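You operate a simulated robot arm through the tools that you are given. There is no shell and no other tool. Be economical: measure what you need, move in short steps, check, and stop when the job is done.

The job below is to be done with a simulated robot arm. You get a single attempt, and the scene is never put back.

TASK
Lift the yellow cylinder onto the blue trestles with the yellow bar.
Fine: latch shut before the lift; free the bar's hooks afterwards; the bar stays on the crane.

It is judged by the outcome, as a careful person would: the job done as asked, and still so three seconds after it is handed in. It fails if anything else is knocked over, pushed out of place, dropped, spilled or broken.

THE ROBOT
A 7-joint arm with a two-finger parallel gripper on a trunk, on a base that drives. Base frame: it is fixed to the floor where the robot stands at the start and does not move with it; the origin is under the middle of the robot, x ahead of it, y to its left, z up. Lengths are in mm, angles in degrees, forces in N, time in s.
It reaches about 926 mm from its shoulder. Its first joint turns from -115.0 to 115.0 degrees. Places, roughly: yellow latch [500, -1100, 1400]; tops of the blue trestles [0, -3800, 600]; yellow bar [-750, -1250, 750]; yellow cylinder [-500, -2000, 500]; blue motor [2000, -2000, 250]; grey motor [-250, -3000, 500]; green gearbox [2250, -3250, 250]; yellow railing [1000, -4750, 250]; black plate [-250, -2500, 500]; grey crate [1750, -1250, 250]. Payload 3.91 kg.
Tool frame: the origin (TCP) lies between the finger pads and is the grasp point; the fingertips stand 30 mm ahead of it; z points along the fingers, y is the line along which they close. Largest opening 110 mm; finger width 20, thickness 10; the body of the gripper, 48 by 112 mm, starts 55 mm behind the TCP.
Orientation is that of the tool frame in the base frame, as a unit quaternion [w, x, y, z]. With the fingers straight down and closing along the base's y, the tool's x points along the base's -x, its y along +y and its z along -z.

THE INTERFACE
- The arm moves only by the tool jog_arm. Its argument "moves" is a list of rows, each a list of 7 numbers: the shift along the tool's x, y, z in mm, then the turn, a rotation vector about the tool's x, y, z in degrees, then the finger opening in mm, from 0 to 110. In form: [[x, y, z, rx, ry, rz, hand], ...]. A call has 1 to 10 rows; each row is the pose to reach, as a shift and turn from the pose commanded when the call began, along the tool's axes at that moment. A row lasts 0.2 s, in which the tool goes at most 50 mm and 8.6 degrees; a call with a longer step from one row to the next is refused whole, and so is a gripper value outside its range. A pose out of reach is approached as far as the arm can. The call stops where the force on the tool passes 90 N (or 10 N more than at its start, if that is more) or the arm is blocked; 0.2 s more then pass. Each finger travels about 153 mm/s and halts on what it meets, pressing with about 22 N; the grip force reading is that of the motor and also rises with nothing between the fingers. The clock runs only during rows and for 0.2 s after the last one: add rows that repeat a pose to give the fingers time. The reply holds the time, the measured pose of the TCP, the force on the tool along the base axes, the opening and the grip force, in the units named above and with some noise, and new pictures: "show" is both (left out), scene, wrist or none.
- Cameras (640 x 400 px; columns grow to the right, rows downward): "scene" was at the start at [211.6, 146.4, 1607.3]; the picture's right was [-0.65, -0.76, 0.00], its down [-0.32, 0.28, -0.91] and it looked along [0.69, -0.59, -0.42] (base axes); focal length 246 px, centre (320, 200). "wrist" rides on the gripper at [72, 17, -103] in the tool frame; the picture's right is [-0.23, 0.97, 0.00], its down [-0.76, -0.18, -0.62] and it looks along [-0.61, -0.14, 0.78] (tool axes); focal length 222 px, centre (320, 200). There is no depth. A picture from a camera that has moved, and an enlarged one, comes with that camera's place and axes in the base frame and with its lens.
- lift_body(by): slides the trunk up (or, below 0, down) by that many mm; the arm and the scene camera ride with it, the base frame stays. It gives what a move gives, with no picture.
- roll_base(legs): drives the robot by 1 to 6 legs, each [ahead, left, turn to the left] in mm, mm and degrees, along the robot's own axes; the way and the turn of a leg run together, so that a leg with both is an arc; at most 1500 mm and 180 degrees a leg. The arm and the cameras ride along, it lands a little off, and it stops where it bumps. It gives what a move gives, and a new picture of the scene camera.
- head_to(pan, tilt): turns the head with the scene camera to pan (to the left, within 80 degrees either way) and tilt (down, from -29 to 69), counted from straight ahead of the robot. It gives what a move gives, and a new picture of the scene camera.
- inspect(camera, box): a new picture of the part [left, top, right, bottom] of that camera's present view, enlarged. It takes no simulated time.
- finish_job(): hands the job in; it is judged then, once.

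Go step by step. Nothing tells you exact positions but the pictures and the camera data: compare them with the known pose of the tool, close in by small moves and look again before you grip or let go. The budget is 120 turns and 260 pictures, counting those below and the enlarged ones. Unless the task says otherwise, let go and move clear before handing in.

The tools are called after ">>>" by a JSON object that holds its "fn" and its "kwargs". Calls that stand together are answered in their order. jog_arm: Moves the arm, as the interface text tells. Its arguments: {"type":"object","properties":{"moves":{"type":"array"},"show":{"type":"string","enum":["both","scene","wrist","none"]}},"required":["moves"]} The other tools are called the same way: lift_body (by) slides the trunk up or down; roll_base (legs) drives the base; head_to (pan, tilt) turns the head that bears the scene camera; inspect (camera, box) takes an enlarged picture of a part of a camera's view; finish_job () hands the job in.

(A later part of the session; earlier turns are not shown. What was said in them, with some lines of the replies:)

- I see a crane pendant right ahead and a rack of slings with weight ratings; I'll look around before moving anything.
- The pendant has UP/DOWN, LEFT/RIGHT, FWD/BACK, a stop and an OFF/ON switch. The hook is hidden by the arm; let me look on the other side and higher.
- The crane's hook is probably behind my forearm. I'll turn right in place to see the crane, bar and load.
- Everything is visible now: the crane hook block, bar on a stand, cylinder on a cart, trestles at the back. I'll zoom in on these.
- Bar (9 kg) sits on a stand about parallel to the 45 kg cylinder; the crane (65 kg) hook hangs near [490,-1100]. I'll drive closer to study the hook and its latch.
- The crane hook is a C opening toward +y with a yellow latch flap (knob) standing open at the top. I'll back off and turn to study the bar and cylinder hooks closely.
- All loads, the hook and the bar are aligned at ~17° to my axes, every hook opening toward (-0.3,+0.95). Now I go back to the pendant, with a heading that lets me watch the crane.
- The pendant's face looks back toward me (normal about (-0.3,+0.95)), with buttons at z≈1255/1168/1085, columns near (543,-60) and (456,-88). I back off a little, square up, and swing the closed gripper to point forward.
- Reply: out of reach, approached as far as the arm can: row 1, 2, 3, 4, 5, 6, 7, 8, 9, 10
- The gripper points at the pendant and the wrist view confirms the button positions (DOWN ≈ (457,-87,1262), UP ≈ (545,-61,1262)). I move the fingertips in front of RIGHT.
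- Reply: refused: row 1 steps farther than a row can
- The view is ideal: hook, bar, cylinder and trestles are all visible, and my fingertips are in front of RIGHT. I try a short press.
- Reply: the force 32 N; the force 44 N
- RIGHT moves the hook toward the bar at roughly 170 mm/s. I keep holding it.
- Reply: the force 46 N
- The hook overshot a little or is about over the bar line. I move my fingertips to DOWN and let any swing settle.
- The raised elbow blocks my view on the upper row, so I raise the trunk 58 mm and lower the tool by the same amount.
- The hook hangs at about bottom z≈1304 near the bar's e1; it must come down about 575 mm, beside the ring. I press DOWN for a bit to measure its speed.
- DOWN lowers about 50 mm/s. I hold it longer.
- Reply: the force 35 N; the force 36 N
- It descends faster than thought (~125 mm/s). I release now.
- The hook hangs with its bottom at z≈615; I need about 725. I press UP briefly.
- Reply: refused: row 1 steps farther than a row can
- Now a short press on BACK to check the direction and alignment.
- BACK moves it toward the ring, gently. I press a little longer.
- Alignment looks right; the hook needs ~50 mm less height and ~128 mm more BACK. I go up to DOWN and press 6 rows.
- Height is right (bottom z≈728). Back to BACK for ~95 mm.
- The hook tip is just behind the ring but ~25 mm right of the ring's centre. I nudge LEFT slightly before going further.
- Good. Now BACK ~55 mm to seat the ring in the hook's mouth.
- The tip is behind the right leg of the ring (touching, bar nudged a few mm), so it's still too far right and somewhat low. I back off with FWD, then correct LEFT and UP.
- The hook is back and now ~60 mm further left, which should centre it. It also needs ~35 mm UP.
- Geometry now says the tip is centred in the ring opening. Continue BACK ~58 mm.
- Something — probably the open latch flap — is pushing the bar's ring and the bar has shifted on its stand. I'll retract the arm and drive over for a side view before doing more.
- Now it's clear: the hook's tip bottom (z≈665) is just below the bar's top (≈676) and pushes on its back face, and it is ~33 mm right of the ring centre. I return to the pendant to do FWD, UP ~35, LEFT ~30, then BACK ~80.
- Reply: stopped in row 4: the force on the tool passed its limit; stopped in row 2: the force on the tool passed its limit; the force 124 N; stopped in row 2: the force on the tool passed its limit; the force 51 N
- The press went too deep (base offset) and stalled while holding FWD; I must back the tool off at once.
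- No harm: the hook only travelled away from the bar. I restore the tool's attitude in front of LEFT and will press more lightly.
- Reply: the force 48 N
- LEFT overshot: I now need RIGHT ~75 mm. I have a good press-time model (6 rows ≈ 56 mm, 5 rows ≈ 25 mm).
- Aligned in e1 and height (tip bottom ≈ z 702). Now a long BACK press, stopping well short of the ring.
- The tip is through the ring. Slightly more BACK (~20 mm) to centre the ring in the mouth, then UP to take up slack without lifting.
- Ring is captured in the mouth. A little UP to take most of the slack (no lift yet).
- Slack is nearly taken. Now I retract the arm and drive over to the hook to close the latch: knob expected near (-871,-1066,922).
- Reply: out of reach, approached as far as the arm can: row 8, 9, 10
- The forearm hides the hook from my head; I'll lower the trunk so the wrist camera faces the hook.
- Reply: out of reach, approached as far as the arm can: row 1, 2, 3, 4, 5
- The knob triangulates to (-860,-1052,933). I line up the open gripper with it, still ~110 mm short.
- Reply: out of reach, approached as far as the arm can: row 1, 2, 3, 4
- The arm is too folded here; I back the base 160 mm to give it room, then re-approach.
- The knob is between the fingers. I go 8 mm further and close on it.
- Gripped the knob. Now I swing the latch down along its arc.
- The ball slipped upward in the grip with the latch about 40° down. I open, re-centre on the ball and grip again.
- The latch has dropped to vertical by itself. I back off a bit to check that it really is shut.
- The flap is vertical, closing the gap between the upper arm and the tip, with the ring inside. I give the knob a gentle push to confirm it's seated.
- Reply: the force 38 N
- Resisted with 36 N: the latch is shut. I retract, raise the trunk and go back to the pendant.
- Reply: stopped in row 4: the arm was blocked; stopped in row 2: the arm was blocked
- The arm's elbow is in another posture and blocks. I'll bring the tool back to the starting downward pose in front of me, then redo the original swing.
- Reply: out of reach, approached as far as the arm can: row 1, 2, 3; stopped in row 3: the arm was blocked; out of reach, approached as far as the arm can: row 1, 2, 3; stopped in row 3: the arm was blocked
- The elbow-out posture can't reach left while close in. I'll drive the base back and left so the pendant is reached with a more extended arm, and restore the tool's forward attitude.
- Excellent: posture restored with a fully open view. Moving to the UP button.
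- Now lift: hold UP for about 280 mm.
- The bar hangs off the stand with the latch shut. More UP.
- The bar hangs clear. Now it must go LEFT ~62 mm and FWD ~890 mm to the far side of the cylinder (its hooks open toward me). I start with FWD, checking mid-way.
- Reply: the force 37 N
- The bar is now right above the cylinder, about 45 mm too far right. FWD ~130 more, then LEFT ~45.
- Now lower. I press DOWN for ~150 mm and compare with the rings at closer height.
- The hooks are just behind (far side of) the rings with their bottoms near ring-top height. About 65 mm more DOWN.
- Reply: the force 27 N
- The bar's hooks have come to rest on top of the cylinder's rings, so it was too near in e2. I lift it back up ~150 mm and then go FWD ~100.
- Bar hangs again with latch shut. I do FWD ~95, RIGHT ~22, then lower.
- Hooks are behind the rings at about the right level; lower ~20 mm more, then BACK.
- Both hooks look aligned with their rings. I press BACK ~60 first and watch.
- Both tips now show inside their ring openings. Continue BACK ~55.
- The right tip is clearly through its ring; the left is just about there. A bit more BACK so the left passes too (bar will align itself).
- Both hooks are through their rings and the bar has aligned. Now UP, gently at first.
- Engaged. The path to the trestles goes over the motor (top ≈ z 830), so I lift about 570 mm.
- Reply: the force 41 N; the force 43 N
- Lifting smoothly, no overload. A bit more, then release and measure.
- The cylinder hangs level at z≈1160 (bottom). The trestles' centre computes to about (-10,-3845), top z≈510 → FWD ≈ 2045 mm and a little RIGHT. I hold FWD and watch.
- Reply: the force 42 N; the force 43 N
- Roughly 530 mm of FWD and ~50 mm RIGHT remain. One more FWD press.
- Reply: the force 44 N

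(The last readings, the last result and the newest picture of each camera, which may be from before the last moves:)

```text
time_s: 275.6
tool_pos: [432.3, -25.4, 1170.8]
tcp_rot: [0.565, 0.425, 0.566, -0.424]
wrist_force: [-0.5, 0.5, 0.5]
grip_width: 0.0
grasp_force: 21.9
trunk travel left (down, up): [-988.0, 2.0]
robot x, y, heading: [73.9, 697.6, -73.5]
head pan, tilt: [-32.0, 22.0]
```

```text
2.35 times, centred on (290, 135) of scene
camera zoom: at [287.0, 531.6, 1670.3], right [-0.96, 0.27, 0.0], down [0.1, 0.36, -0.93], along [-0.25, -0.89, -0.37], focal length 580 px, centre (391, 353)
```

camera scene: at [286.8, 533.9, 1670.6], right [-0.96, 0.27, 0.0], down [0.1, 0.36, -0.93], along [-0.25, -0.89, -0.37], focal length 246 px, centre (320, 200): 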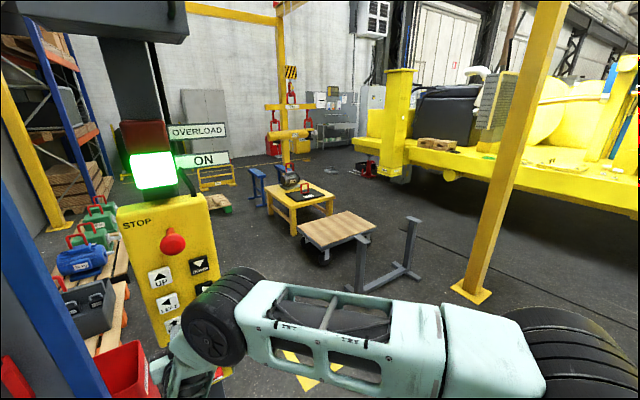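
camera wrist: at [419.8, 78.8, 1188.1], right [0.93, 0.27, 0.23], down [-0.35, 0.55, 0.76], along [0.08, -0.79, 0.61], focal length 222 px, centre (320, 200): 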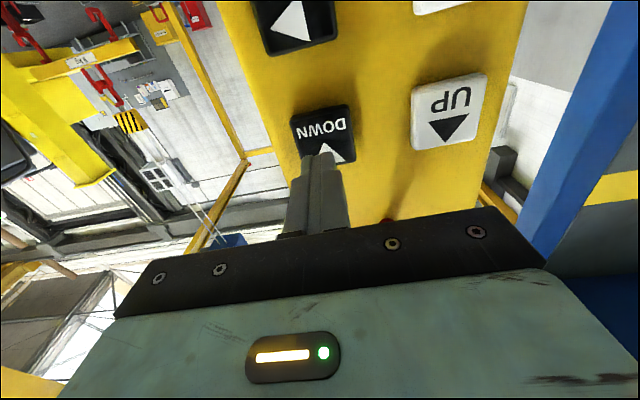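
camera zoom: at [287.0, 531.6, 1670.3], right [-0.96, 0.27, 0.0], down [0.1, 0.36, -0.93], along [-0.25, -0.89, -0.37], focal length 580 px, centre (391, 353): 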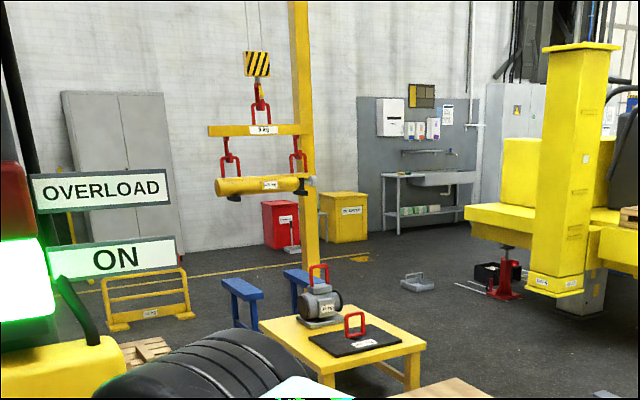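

Nearly over the trestles. A small RIGHT press (~25 mm), then a long DOWN.

>>> {"fn": "jog_arm", "kwargs": {"moves": [[0, 0, 41, 0, 0, 0, 0], [0, 0, 41, 0, 0, 0, 0], [0, 0, 41, 0, 0, 0, 0], [0, 0, 41, 0, 0, 0, 0], [0, 0, 41, 0, 0, 0, 0], [0, 0, 0, 0, 0, 0, 0], [-44, 0, 0, 0, 0, 0, 0], [-88, 0, 0, 0, 0, 0, 0]], "show": "none"}}

>>> {"fn": "jog_arm", "kwargs": {"moves": [[0, 0, 41, 0, 0, 0, 0], [0, 0, 41, 0, 0, 0, 0], [0, 0, 41, 0, 0, 0, 0], [0, 0, 41, 0, 0, 0, 0], [0, 0, 41, 0, 0, 0, 0], [0, 0, 41, 0, 0, 0, 0], [0, 0, 41, 0, 0, 0, 0], [0, 0, 41, 0, 0, 0, 0], [0, 0, 41, 0, 0, 0, 0], [0, 0, 41, 0, 0, 0, 0]], "show": "none"}}

>>> {"fn": "jog_arm", "kwargs": {"moves": [[0, 0, 0, 0, 0, 0, 0], [0, 0, 0, 0, 0, 0, 0], [0, 0, 0, 0, 0, 0, 0], [0, 0, 0, 0, 0, 0, 0], [0, 0, -41, 0, 0, 0, 0], [44, 0, -41, 0, 0, 0, 0], [88, 0, -41, 0, 0, 0, 0], [132, 0, -41, 0, 0, 0, 0], [176, 0, -41, 0, 0, 0, 0]], "show": "scene"}}

>>> {"fn": "inspect", "kwargs": {"camera": "scene", "box": [220, 90, 340, 220]}}

```text
time_s: 277.4
tool_pos: [431.9, -23.1, 1260.0]
tcp_rot: [0.565, 0.425, 0.567, -0.424]
wrist_force: [-0.1, 0.8, -0.4]
grip_width: 0.2
grasp_force: 21.3
trunk travel left (down, up): [-988.0, 2.0]
robot x, y, heading: [75.7, 696.3, -73.6]
head pan, tilt: [-32.0, 22.0]
```

```text
time_s: 279.6
tool_pos: [443.4, -63.5, 1261.9]
tcp_rot: [0.565, 0.425, 0.567, -0.423]
wrist_force: [-6.4, 19.1, -5.5]
grip_width: 0.0
grasp_force: 21.8
trunk travel left (down, up): [-988.0, 2.0]
robot x, y, heading: [75.4, 699.6, -73.5]
head pan, tilt: [-32.0, 22.0]
```

```text
time_s: 281.6
tool_pos: [433.9, -24.2, 1083.8]
tcp_rot: [0.566, 0.425, 0.566, -0.424]
wrist_force: [0.4, 0.1, -0.1]
grip_width: 0.0
grasp_force: 22.0
trunk travel left (down, up): [-988.0, 2.0]
robot x, y, heading: [75.4, 698.0, -73.2]
head pan, tilt: [-32.0, 22.0]
camera scene: at [286.9, 531.9, 1670.4], right [-0.96, 0.27, 0.0], down [0.1, 0.36, -0.93], along [-0.25, -0.89, -0.37], focal length 246 px, centre (320, 200)
```

scene: 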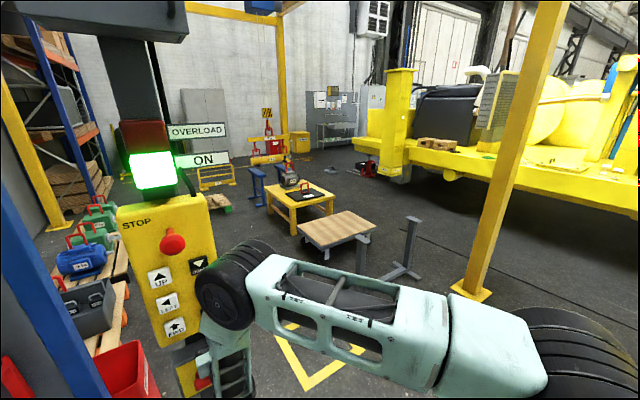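

```text
3.08 times, centred on (280, 155) of scene
camera zoom: at [286.9, 531.9, 1670.4], right [-0.96, 0.27, 0.0], down [0.1, 0.36, -0.93], along [-0.25, -0.89, -0.37], focal length 758 px, centre (443, 338)
```

zoom: 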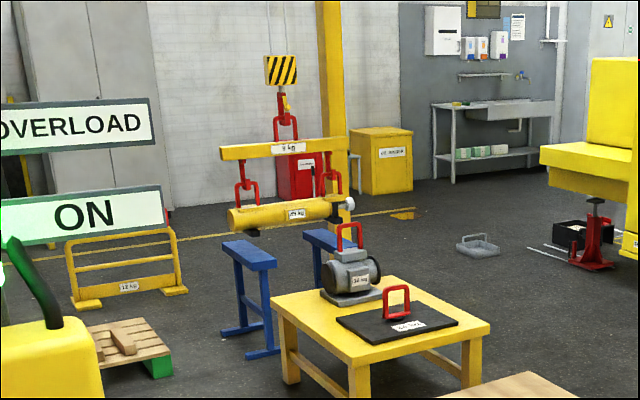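

The cylinder is just above the trestles. Lower another ~55 mm and take a close look.

>>> {"fn": "jog_arm", "kwargs": {"moves": [[-44, 0, 0, 0, 0, 0, 0], [-88, 0, 0, 0, 0, 0, 0], [-132, 0, 0, 0, 0, 0, 0], [-176, 0, 0, 0, 0, 0, 0], [-176, 0, 41, 0, 0, 0, 0], [-176, 0, 41, 0, 0, 0, 0], [-176, 0, 41, 0, 0, 0, 0], [-176, 0, 41, 0, 0, 0, 0], [-176, 0, 41, 0, 0, 0, 0], [-176, 0, 0, 0, 0, 0, 0]], "show": "none"}}

>>> {"fn": "jog_arm", "kwargs": {"moves": [[44, 0, 0, 0, 0, 0, 0], [88, 0, 0, 0, 0, 0, 0], [132, 0, 0, 0, 0, 0, 0], [176, 0, 0, 0, 0, 0, 0], [176, 0, 0, 0, 0, 0, 0]], "show": "none"}}

>>> {"fn": "inspect", "kwargs": {"camera": "scene", "box": [240, 135, 310, 195]}}

```text
time_s: 283.8
tool_pos: [433.6, -27.4, 1259.8]
tcp_rot: [0.565, 0.426, 0.565, -0.425]
wrist_force: [0.7, -0.1, -0.2]
grip_width: 0.2
grasp_force: 22.3
trunk travel left (down, up): [-988.0, 2.0]
robot x, y, heading: [74.5, 694.0, -73.5]
head pan, tilt: [-32.0, 22.0]
```

```text
time_s: 284.9
tool_pos: [432.2, -22.5, 1084.8]
tcp_rot: [0.565, 0.425, 0.566, -0.424]
wrist_force: [-0.5, 0.3, 0.9]
grip_width: 0.0
grasp_force: 21.6
trunk travel left (down, up): [-988.0, 2.0]
robot x, y, heading: [74.4, 695.5, -73.3]
head pan, tilt: [-32.0, 22.0]
```

```text
6.67 times, centred on (275, 165) of scene
camera zoom: at [287.1, 531.6, 1670.3], right [-0.96, 0.27, 0.0], down [0.1, 0.36, -0.93], along [-0.25, -0.89, -0.37], focal length 1643 px, centre (620, 433)
```

zoom: 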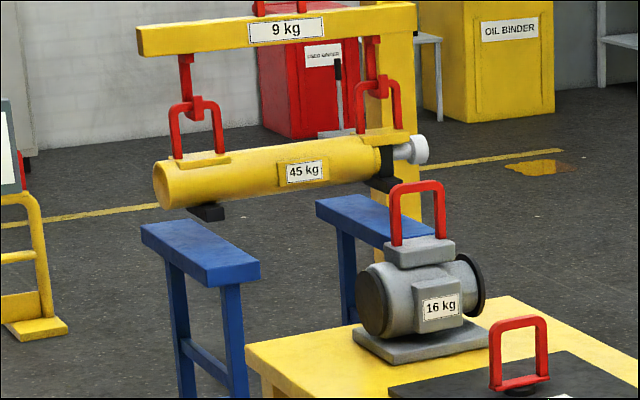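

>>> {"fn": "jog_arm", "kwargs": {"moves": [[-44, 0, 0, 0, 0, 0, 0], [-88, 0, 0, 0, 0, 0, 0], [-132, 0, 0, 0, 0, 0, 0], [-176, 0, 0, 0, 0, 0, 0], [-176, 0, 41, 0, 0, 0, 0], [-176, 0, 41, 0, 0, 0, 0], [-176, 0, 41, 0, 0, 0, 0], [-176, 0, 41, 0, 0, 0, 0], [-176, 0, 41, 0, 0, 0, 0], [-176, 0, 0, 0, 0, 0, 0]], "show": "none"}}

>>> {"fn": "jog_arm", "kwargs": {"moves": [[44, 0, 0, 0, 0, 0, 0], [88, 0, 0, 0, 0, 0, 0], [132, 0, 0, 0, 0, 0, 0], [176, 0, 0, 0, 0, 0, 0], [176, 0, 0, 0, 0, 0, 0]], "show": "none"}}

>>> {"fn": "inspect", "kwargs": {"camera": "scene", "box": [240, 135, 310, 195]}}

```text
time_s: 287.1
tool_pos: [431.9, -25.9, 1262.3]
tcp_rot: [0.566, 0.425, 0.565, -0.424]
wrist_force: [-0.7, -0.3, -0.3]
grip_width: 0.0
grasp_force: 22.2
trunk travel left (down, up): [-988.0, 2.0]
robot x, y, heading: [77.1, 700.4, -73.7]
head pan, tilt: [-32.0, 22.0]
```

```text
time_s: 288.4
tool_pos: [433.1, -25.0, 1087.6]
tcp_rot: [0.566, 0.424, 0.567, -0.423]
wrist_force: [-0.6, 0.0, -0.3]
grip_width: 0.0
grasp_force: 22.2
trunk travel left (down, up): [-988.0, 2.0]
robot x, y, heading: [71.9, 697.5, -73.6]
head pan, tilt: [-32.0, 22.0]
```

```text
6.67 times, centred on (275, 165) of scene
camera zoom: at [287.1, 531.5, 1670.3], right [-0.96, 0.27, 0.0], down [0.1, 0.36, -0.93], along [-0.25, -0.89, -0.37], focal length 1643 px, centre (620, 433)
```

zoom: 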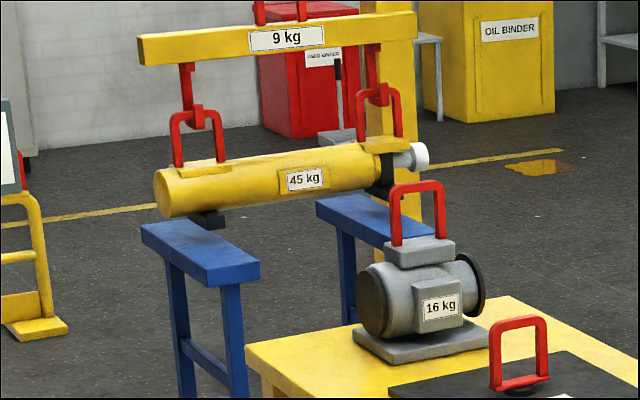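

>>> {"fn": "jog_arm", "kwargs": {"moves": [[-44, 0, 0, 0, 0, 0, 0], [-88, 0, 0, 0, 0, 0, 0], [-132, 0, 0, 0, 0, 0, 0], [-176, 0, 0, 0, 0, 0, 0], [-176, 0, 41, 0, 0, 0, 0], [-176, 0, 41, 0, 0, 0, 0], [-176, 0, 41, 0, 0, 0, 0], [-176, 0, 41, 0, 0, 0, 0], [-176, 0, 41, 0, 0, 0, 0], [-176, 0, 0, 0, 0, 0, 0]], "show": "none"}}

>>> {"fn": "jog_arm", "kwargs": {"moves": [[44, 0, 0, 0, 0, 0, 0], [88, 0, 0, 0, 0, 0, 0], [132, 0, 0, 0, 0, 0, 0], [176, 0, 0, 0, 0, 0, 0], [176, 0, 0, 0, 0, 0, 0]], "show": "none"}}

>>> {"fn": "inspect", "kwargs": {"camera": "scene", "box": [250, 150, 290, 190]}}

```text
time_s: 290.6
tool_pos: [432.3, -24.1, 1262.0]
tcp_rot: [0.565, 0.425, 0.566, -0.424]
wrist_force: [-0.1, -0.7, 0.4]
grip_width: 0.1
grasp_force: 21.9
trunk travel left (down, up): [-988.0, 2.0]
robot x, y, heading: [76.8, 693.0, -73.5]
head pan, tilt: [-32.0, 22.0]
```

```text
time_s: 291.8
tool_pos: [431.9, -26.2, 1086.8]
tcp_rot: [0.566, 0.424, 0.567, -0.423]
wrist_force: [0.9, -0.7, -0.6]
grip_width: 0.0
grasp_force: 21.8
trunk travel left (down, up): [-988.0, 2.0]
robot x, y, heading: [70.7, 693.8, -73.4]
head pan, tilt: [-32.0, 22.0]
```

```text
10.00 times, centred on (270, 170) of scene
camera zoom: at [287.1, 531.5, 1670.3], right [-0.96, 0.27, 0.0], down [0.1, 0.36, -0.93], along [-0.25, -0.89, -0.37], focal length 2464 px, centre (820, 500)
```

zoom: 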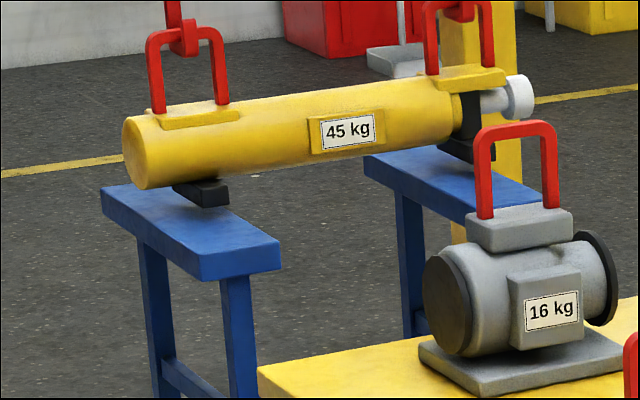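

The left foot is now over the trestle board. Continue lowering in small steps.

>>> {"fn": "jog_arm", "kwargs": {"moves": [[-44, 0, 0, 0, 0, 0, 0], [-88, 0, 0, 0, 0, 0, 0], [-132, 0, 0, 0, 0, 0, 0], [-176, 0, 0, 0, 0, 0, 0], [-176, 0, 41, 0, 0, 0, 0], [-176, 0, 41, 0, 0, 0, 0], [-176, 0, 41, 0, 0, 0, 0], [-176, 0, 41, 0, 0, 0, 0], [-176, 0, 41, 0, 0, 0, 0], [-176, 0, 0, 0, 0, 0, 0]], "show": "none"}}

>>> {"fn": "jog_arm", "kwargs": {"moves": [[44, 0, 0, 0, 0, 0, 0], [88, 0, 0, 0, 0, 0, 0], [132, 0, 0, 0, 0, 0, 0], [176, 0, 0, 0, 0, 0, 0], [176, 0, 0, 0, 0, 0, 0]], "show": "none"}}

>>> {"fn": "inspect", "kwargs": {"camera": "scene", "box": [250, 150, 290, 190]}}

```text
time_s: 293.9
tool_pos: [434.5, -27.0, 1264.1]
tcp_rot: [0.566, 0.426, 0.565, -0.424]
wrist_force: [0.6, 0.0, -0.4]
grip_width: 0.0
grasp_force: 21.8
trunk travel left (down, up): [-988.0, 2.0]
robot x, y, heading: [78.2, 700.0, -73.4]
head pan, tilt: [-32.0, 22.0]
```

```text
time_s: 295.1
tool_pos: [433.9, -24.1, 1087.7]
tcp_rot: [0.565, 0.426, 0.566, -0.424]
wrist_force: [0.3, -0.4, -0.3]
grip_width: 0.0
grasp_force: 22.1
trunk travel left (down, up): [-988.0, 2.0]
robot x, y, heading: [74.3, 697.0, -73.4]
head pan, tilt: [-32.0, 22.0]
```

```text
10.00 times, centred on (270, 170) of scene
camera zoom: at [287.1, 531.5, 1670.3], right [-0.96, 0.27, 0.0], down [0.1, 0.36, -0.93], along [-0.25, -0.89, -0.37], focal length 2464 px, centre (820, 500)
```

zoom: 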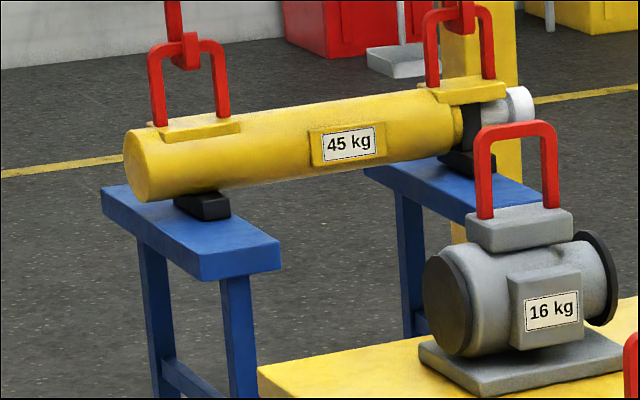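

>>> {"fn": "jog_arm", "kwargs": {"moves": [[-44, 0, 0, 0, 0, 0, 0], [-88, 0, 0, 0, 0, 0, 0], [-132, 0, 0, 0, 0, 0, 0], [-176, 0, 0, 0, 0, 0, 0], [-176, 0, 41, 0, 0, 0, 0], [-176, 0, 41, 0, 0, 0, 0], [-176, 0, 41, 0, 0, 0, 0], [-176, 0, 41, 0, 0, 0, 0], [-176, 0, 41, 0, 0, 0, 0], [-176, 0, 0, 0, 0, 0, 0]], "show": "none"}}

>>> {"fn": "jog_arm", "kwargs": {"moves": [[44, 0, 0, 0, 0, 0, 0], [88, 0, 0, 0, 0, 0, 0], [132, 0, 0, 0, 0, 0, 0], [176, 0, 0, 0, 0, 0, 0], [176, 0, 0, 0, 0, 0, 0]], "show": "none"}}

>>> {"fn": "inspect", "kwargs": {"camera": "scene", "box": [250, 140, 290, 180]}}

```text
time_s: 297.4
tool_pos: [431.2, -26.6, 1262.0]
tcp_rot: [0.566, 0.425, 0.565, -0.424]
wrist_force: [-0.6, 0.1, -0.3]
grip_width: 0.0
grasp_force: 22.0
trunk travel left (down, up): [-988.0, 2.0]
robot x, y, heading: [78.4, 694.7, -73.4]
head pan, tilt: [-32.0, 22.0]
```

```text
time_s: 298.6
tool_pos: [430.8, -24.1, 1087.9]
tcp_rot: [0.566, 0.424, 0.566, -0.424]
wrist_force: [-0.2, 0.3, -0.3]
grip_width: 0.2
grasp_force: 22.1
trunk travel left (down, up): [-988.0, 2.0]
robot x, y, heading: [75.2, 695.8, -73.4]
head pan, tilt: [-32.0, 22.0]
```

```text
10.00 times, centred on (270, 160) of scene
camera zoom: at [287.1, 531.5, 1670.3], right [-0.96, 0.27, 0.0], down [0.1, 0.36, -0.93], along [-0.25, -0.89, -0.37], focal length 2464 px, centre (820, 600)
```

zoom: 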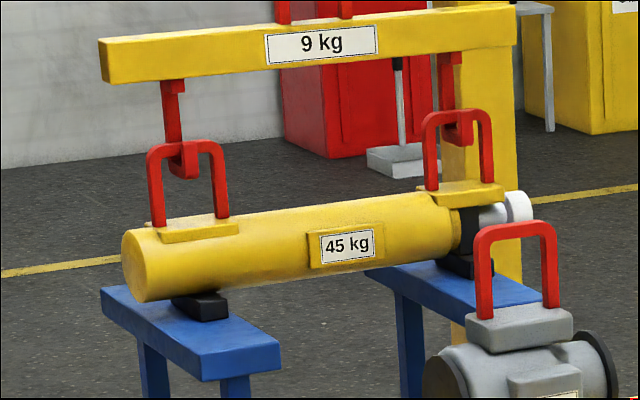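

Touchdown: the hooks have gone slack, feet on both boards. I lower the bar ~50 mm more so the hook tips clear the ring tops.

>>> {"fn": "jog_arm", "kwargs": {"moves": [[-44, 0, 0, 0, 0, 0, 0], [-88, 0, 0, 0, 0, 0, 0], [-132, 0, 0, 0, 0, 0, 0], [-176, 0, 0, 0, 0, 0, 0], [-176, 0, 41, 0, 0, 0, 0], [-176, 0, 41, 0, 0, 0, 0], [-176, 0, 41, 0, 0, 0, 0], [-176, 0, 41, 0, 0, 0, 0], [-176, 0, 41, 0, 0, 0, 0], [-176, 0, 41, 0, 0, 0, 0]], "show": "none"}}

>>> {"fn": "jog_arm", "kwargs": {"moves": [[0, 0, -41, 0, 0, 0, 0], [40, 20, -41, 0, 0, 0, 0], [80, 40, -41, 0, 0, 0, 0], [120, 60, -41, 0, 0, 0, 0], [160, 80, -41, 0, 0, 0, 0], [176, 91, -41, 0, 0, 0, 0], [176, 91, -41, 0, 0, 0, 0]], "show": "none"}}

>>> {"fn": "inspect", "kwargs": {"camera": "scene", "box": [250, 140, 290, 180]}}

```text
time_s: 300.8
tool_pos: [444.4, -62.2, 1259.5]
tcp_rot: [0.564, 0.425, 0.567, -0.424]
wrist_force: [-7.9, 18.0, -6.7]
grip_width: 0.0
grasp_force: 22.2
trunk travel left (down, up): [-988.0, 2.0]
robot x, y, heading: [74.3, 696.9, -73.5]
head pan, tilt: [-32.0, 22.0]
```

```text
time_s: 302.4
tool_pos: [521.5, 2.2, 1083.7]
tcp_rot: [0.565, 0.425, 0.566, -0.424]
wrist_force: [0.6, 0.0, -0.3]
grip_width: 0.1
grasp_force: 22.1
trunk travel left (down, up): [-988.0, 2.0]
robot x, y, heading: [74.4, 696.6, -73.4]
head pan, tilt: [-32.0, 22.0]
```

```text
10.00 times, centred on (270, 160) of scene
camera zoom: at [287.1, 531.6, 1670.3], right [-0.96, 0.27, 0.0], down [0.1, 0.36, -0.93], along [-0.25, -0.89, -0.37], focal length 2464 px, centre (820, 600)
```

zoom: 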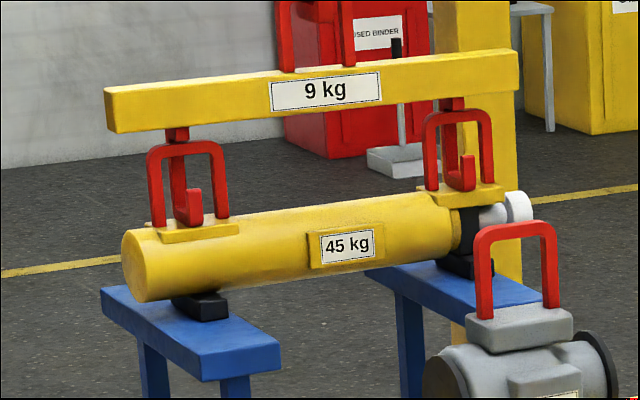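

Tips are well below the ring tops (hooks nearly on the plates). I raise ~15 mm to be clear, then FWD ~100 to free them.

>>> {"fn": "jog_arm", "kwargs": {"moves": [[-44, 0, 0, 0, 0, 0, 0], [-88, 0, 0, 0, 0, 0, 0], [-132, 0, 0, 0, 0, 0, 0], [-176, 0, 0, 0, 0, 0, 0], [-176, 0, 42, 0, 0, 0, 0], [-176, 0, 42, 0, 0, 0, 0], [-176, 0, 42, 0, 0, 0, 0], [-176, 0, 42, 0, 0, 0, 0], [-176, 0, 42, 0, 0, 0, 0], [-176, 0, 0, 0, 0, 0, 0]], "show": "none"}}

>>> {"fn": "jog_arm", "kwargs": {"moves": [[44, 0, 0, 0, 0, 0, 0], [88, 0, 0, 0, 0, 0, 0], [132, 0, 0, 0, 0, 0, 0], [176, 0, 0, 0, 0, 0, 0], [176, 0, 0, 0, 0, 0, 0]], "show": "none"}}

>>> {"fn": "inspect", "kwargs": {"camera": "scene", "box": [250, 130, 290, 180]}}

```text
time_s: 304.6
tool_pos: [520.4, -1.0, 1260.3]
tcp_rot: [0.566, 0.424, 0.566, -0.424]
wrist_force: [0.1, -0.5, -0.1]
grip_width: 0.0
grasp_force: 21.7
trunk travel left (down, up): [-988.0, 2.0]
robot x, y, heading: [75.1, 694.9, -73.4]
head pan, tilt: [-32.0, 22.0]
```

```text
time_s: 305.8
tool_pos: [520.5, 0.8, 1085.2]
tcp_rot: [0.565, 0.425, 0.566, -0.424]
wrist_force: [-0.1, 0.9, -0.6]
grip_width: 0.3
grasp_force: 22.3
trunk travel left (down, up): [-988.0, 2.0]
robot x, y, heading: [72.0, 696.5, -73.2]
head pan, tilt: [-32.0, 22.0]
```

```text
8.00 times, centred on (270, 155) of scene
camera zoom: at [287.1, 531.6, 1670.3], right [-0.96, 0.27, 0.0], down [0.1, 0.36, -0.93], along [-0.25, -0.89, -0.37], focal length 1971 px, centre (720, 560)
```

zoom: 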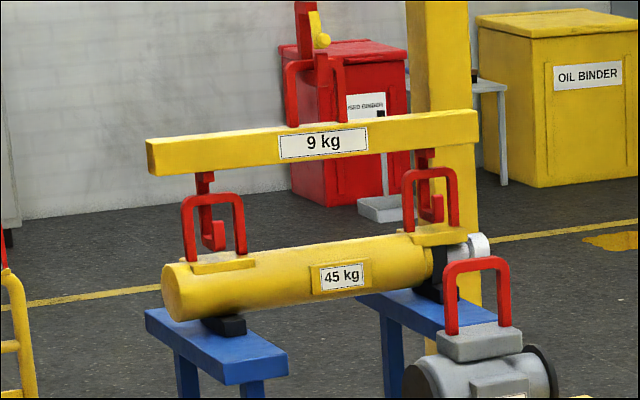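

>>> {"fn": "jog_arm", "kwargs": {"moves": [[0, 0, 42, 0, 0, 0, 0], [0, 0, 42, 0, 0, 0, 0], [0, 0, 42, 0, 0, 0, 0], [0, 0, 42, 0, 0, 0, 0], [0, 0, 42, 0, 0, 0, 0], [0, 0, 42, 0, 0, 0, 0], [0, 0, 42, 0, 0, 0, 0], [0, 0, 0, 0, 0, 0, 0], [0, 0, 0, 0, 0, 0, 0], [0, 0, 0, 0, 0, 0, 0]], "show": "none"}}

>>> {"fn": "inspect", "kwargs": {"camera": "scene", "box": [250, 130, 290, 180]}}

```text
time_s: 307.9
tool_pos: [520.0, 0.9, 1086.1]
tcp_rot: [0.565, 0.425, 0.566, -0.424]
wrist_force: [0.4, 0.4, 0.2]
grip_width: 0.0
grasp_force: 22.3
trunk travel left (down, up): [-988.0, 2.0]
robot x, y, heading: [76.8, 695.3, -73.4]
head pan, tilt: [-32.0, 22.0]
```

```text
8.00 times, centred on (270, 155) of scene
camera zoom: at [287.1, 531.6, 1670.3], right [-0.96, 0.27, 0.0], down [0.1, 0.36, -0.93], along [-0.25, -0.89, -0.37], focal length 1971 px, centre (720, 560)
```

zoom: 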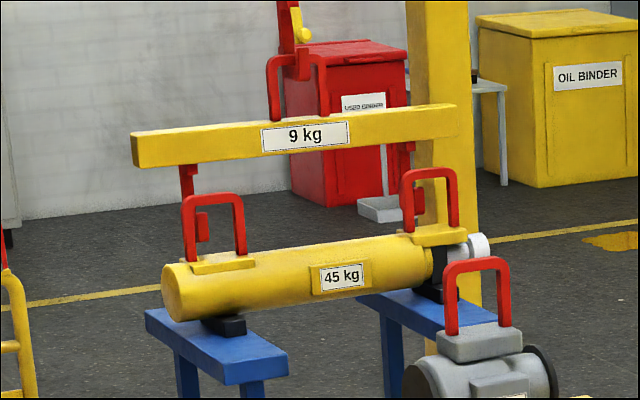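

Hooks slid out backward; the cylinder hasn't moved. A little more FWD for margin, then UP.

>>> {"fn": "jog_arm", "kwargs": {"moves": [[0, 0, 42, 0, 0, 0, 0], [0, 0, 42, 0, 0, 0, 0], [0, 0, 42, 0, 0, 0, 0], [0, 0, 42, 0, 0, 0, 0], [0, 0, 42, 0, 0, 0, 0], [0, 0, 42, 0, 0, 0, 0], [0, 0, 0, 0, 0, 0, 0], [0, 0, 0, 0, 0, 0, 0], [0, 0, 0, 0, 0, 0, 0], [0, 0, 0, 0, 0, 0, 0]], "show": "none"}}

>>> {"fn": "inspect", "kwargs": {"camera": "scene", "box": [250, 130, 290, 180]}}

```text
time_s: 310.1
tool_pos: [519.1, 0.8, 1087.5]
tcp_rot: [0.565, 0.425, 0.566, -0.424]
wrist_force: [-0.3, -0.3, 0.1]
grip_width: 0.0
grasp_force: 22.3
trunk travel left (down, up): [-988.0, 2.0]
robot x, y, heading: [74.4, 696.0, -73.5]
head pan, tilt: [-32.0, 22.0]
```

```text
8.00 times, centred on (270, 155) of scene
camera zoom: at [287.0, 531.6, 1670.3], right [-0.96, 0.27, 0.0], down [0.1, 0.36, -0.93], along [-0.25, -0.89, -0.37], focal length 1971 px, centre (720, 560)
```

zoom: 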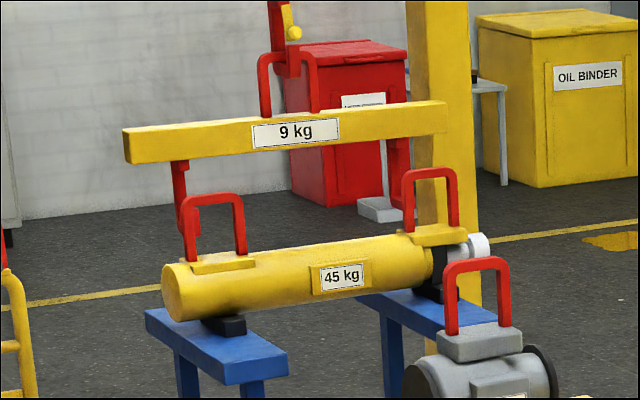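

Both hooks are clear behind the rings. UP ~200 mm.

>>> {"fn": "jog_arm", "kwargs": {"moves": [[-44, 0, 0, 0, 0, 0, 0], [-88, 0, 0, 0, 0, 0, 0], [-132, 0, 0, 0, 0, 0, 0], [-176, 0, 0, 0, 0, 0, 0], [-176, 0, 42, 0, 0, 0, 0], [-176, 0, 42, 0, 0, 0, 0], [-176, 0, 42, 0, 0, 0, 0], [-176, 0, 42, 0, 0, 0, 0], [-176, 0, 42, 0, 0, 0, 0], [-176, 0, 0, 0, 0, 0, 0]], "show": "none"}}

>>> {"fn": "inspect", "kwargs": {"camera": "scene", "box": [240, 100, 300, 180]}}

```text
time_s: 312.4
tool_pos: [517.6, -2.9, 1263.8]
tcp_rot: [0.566, 0.424, 0.565, -0.425]
wrist_force: [-0.4, -0.5, -0.4]
grip_width: 0.0
grasp_force: 21.9
trunk travel left (down, up): [-988.0, 2.0]
robot x, y, heading: [73.2, 698.1, -73.6]
head pan, tilt: [-32.0, 22.0]
```

```text
5.00 times, centred on (270, 140) of scene
camera zoom: at [287.5, 530.3, 1670.3], right [-0.96, 0.27, 0.0], down [0.1, 0.36, -0.93], along [-0.25, -0.89, -0.38], focal length 1232 px, centre (570, 500)
```

zoom: 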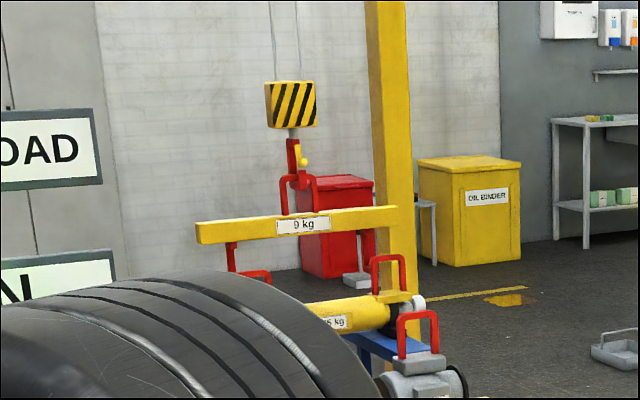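

>>> {"fn": "jog_arm", "kwargs": {"moves": [[0, 0, 42, 0, 0, 0, 0], [0, 0, 42, 0, 0, 0, 0], [0, 0, 42, 0, 0, 0, 0], [0, 0, 42, 0, 0, 0, 0], [0, 0, 42, 0, 0, 0, 0], [0, 0, 42, 0, 0, 0, 0], [0, 0, 42, 0, 0, 0, 0], [0, 0, 42, 0, 0, 0, 0], [0, 0, 42, 0, 0, 0, 0], [0, 0, 0, 0, 0, 0, 0]], "show": "none"}}

>>> {"fn": "jog_arm", "kwargs": {"moves": [[44, 0, -10, 0, 0, 0, 0], [88, 0, -20, 0, 0, 0, 0], [132, 0, -30, 0, 0, 0, 0], [176, 0, -40, 0, 0, 0, 0], [176, 0, -60, 0, 0, 0, 0], [176, 0, -60, 0, 0, 0, 0], [176, 0, -60, 0, 0, 0, 0], [176, 0, -60, 0, 0, 0, 0]], "show": "scene"}}

>>> {"fn": "inspect", "kwargs": {"camera": "scene", "box": [230, 90, 310, 190]}}

```text
time_s: 314.6
tool_pos: [517.2, -4.8, 1261.2]
tcp_rot: [0.566, 0.425, 0.564, -0.426]
wrist_force: [0.5, -0.9, -0.7]
grip_width: 0.1
grasp_force: 21.6
trunk travel left (down, up): [-988.0, 2.0]
robot x, y, heading: [77.5, 692.9, -73.5]
head pan, tilt: [-32.0, 22.0]
```

```text
time_s: 316.4
tool_pos: [503.4, 57.0, 1084.6]
tcp_rot: [0.566, 0.424, 0.566, -0.424]
wrist_force: [0.0, -0.9, -0.3]
grip_width: 0.0
grasp_force: 21.8
trunk travel left (down, up): [-988.0, 2.0]
robot x, y, heading: [73.1, 696.7, -73.6]
head pan, tilt: [-32.0, 22.0]
camera scene: at [287.0, 531.7, 1670.3], right [-0.96, 0.27, 0.0], down [0.1, 0.36, -0.93], along [-0.25, -0.89, -0.37], focal length 246 px, centre (320, 200)
```

scene: 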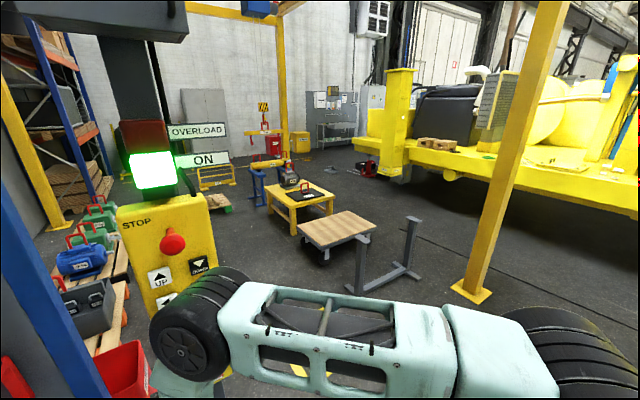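

```text
4.00 times, centred on (270, 140) of scene
camera zoom: at [287.0, 531.7, 1670.3], right [-0.96, 0.27, 0.0], down [0.1, 0.36, -0.93], along [-0.25, -0.89, -0.37], focal length 986 px, centre (520, 440)
```

zoom: 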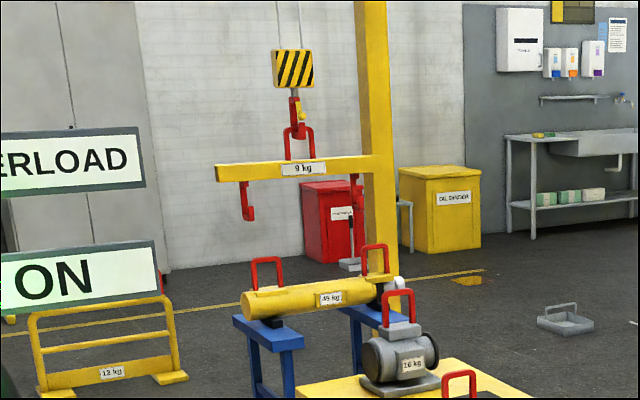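

The cylinder rests on both blue trestles, and the bar hangs free above it on the crane with the latch shut. My tool is clear of the pendant and nothing else has moved, so I hand in.

>>> {"fn": "finish_job", "kwargs": {}}

```text
The job is handed in.
```

The yellow cylinder is on the blue trestles. I shut the crane latch before the lift. Both bar hooks are out of the cylinder's rings, and the bar is still hanging on the crane.

Three things to know:
- **Placement:** both feet stand on the boards, but they sit toward the right-hand edges rather than centred.
- **Bar on its stand:** while I was hooking up, the crane hook pushed the bar about 40 mm along its stand before I lifted it.
- **Bar touched the rings:** the bar's hooks came down on top of the cylinder's rings once before I lined them up.
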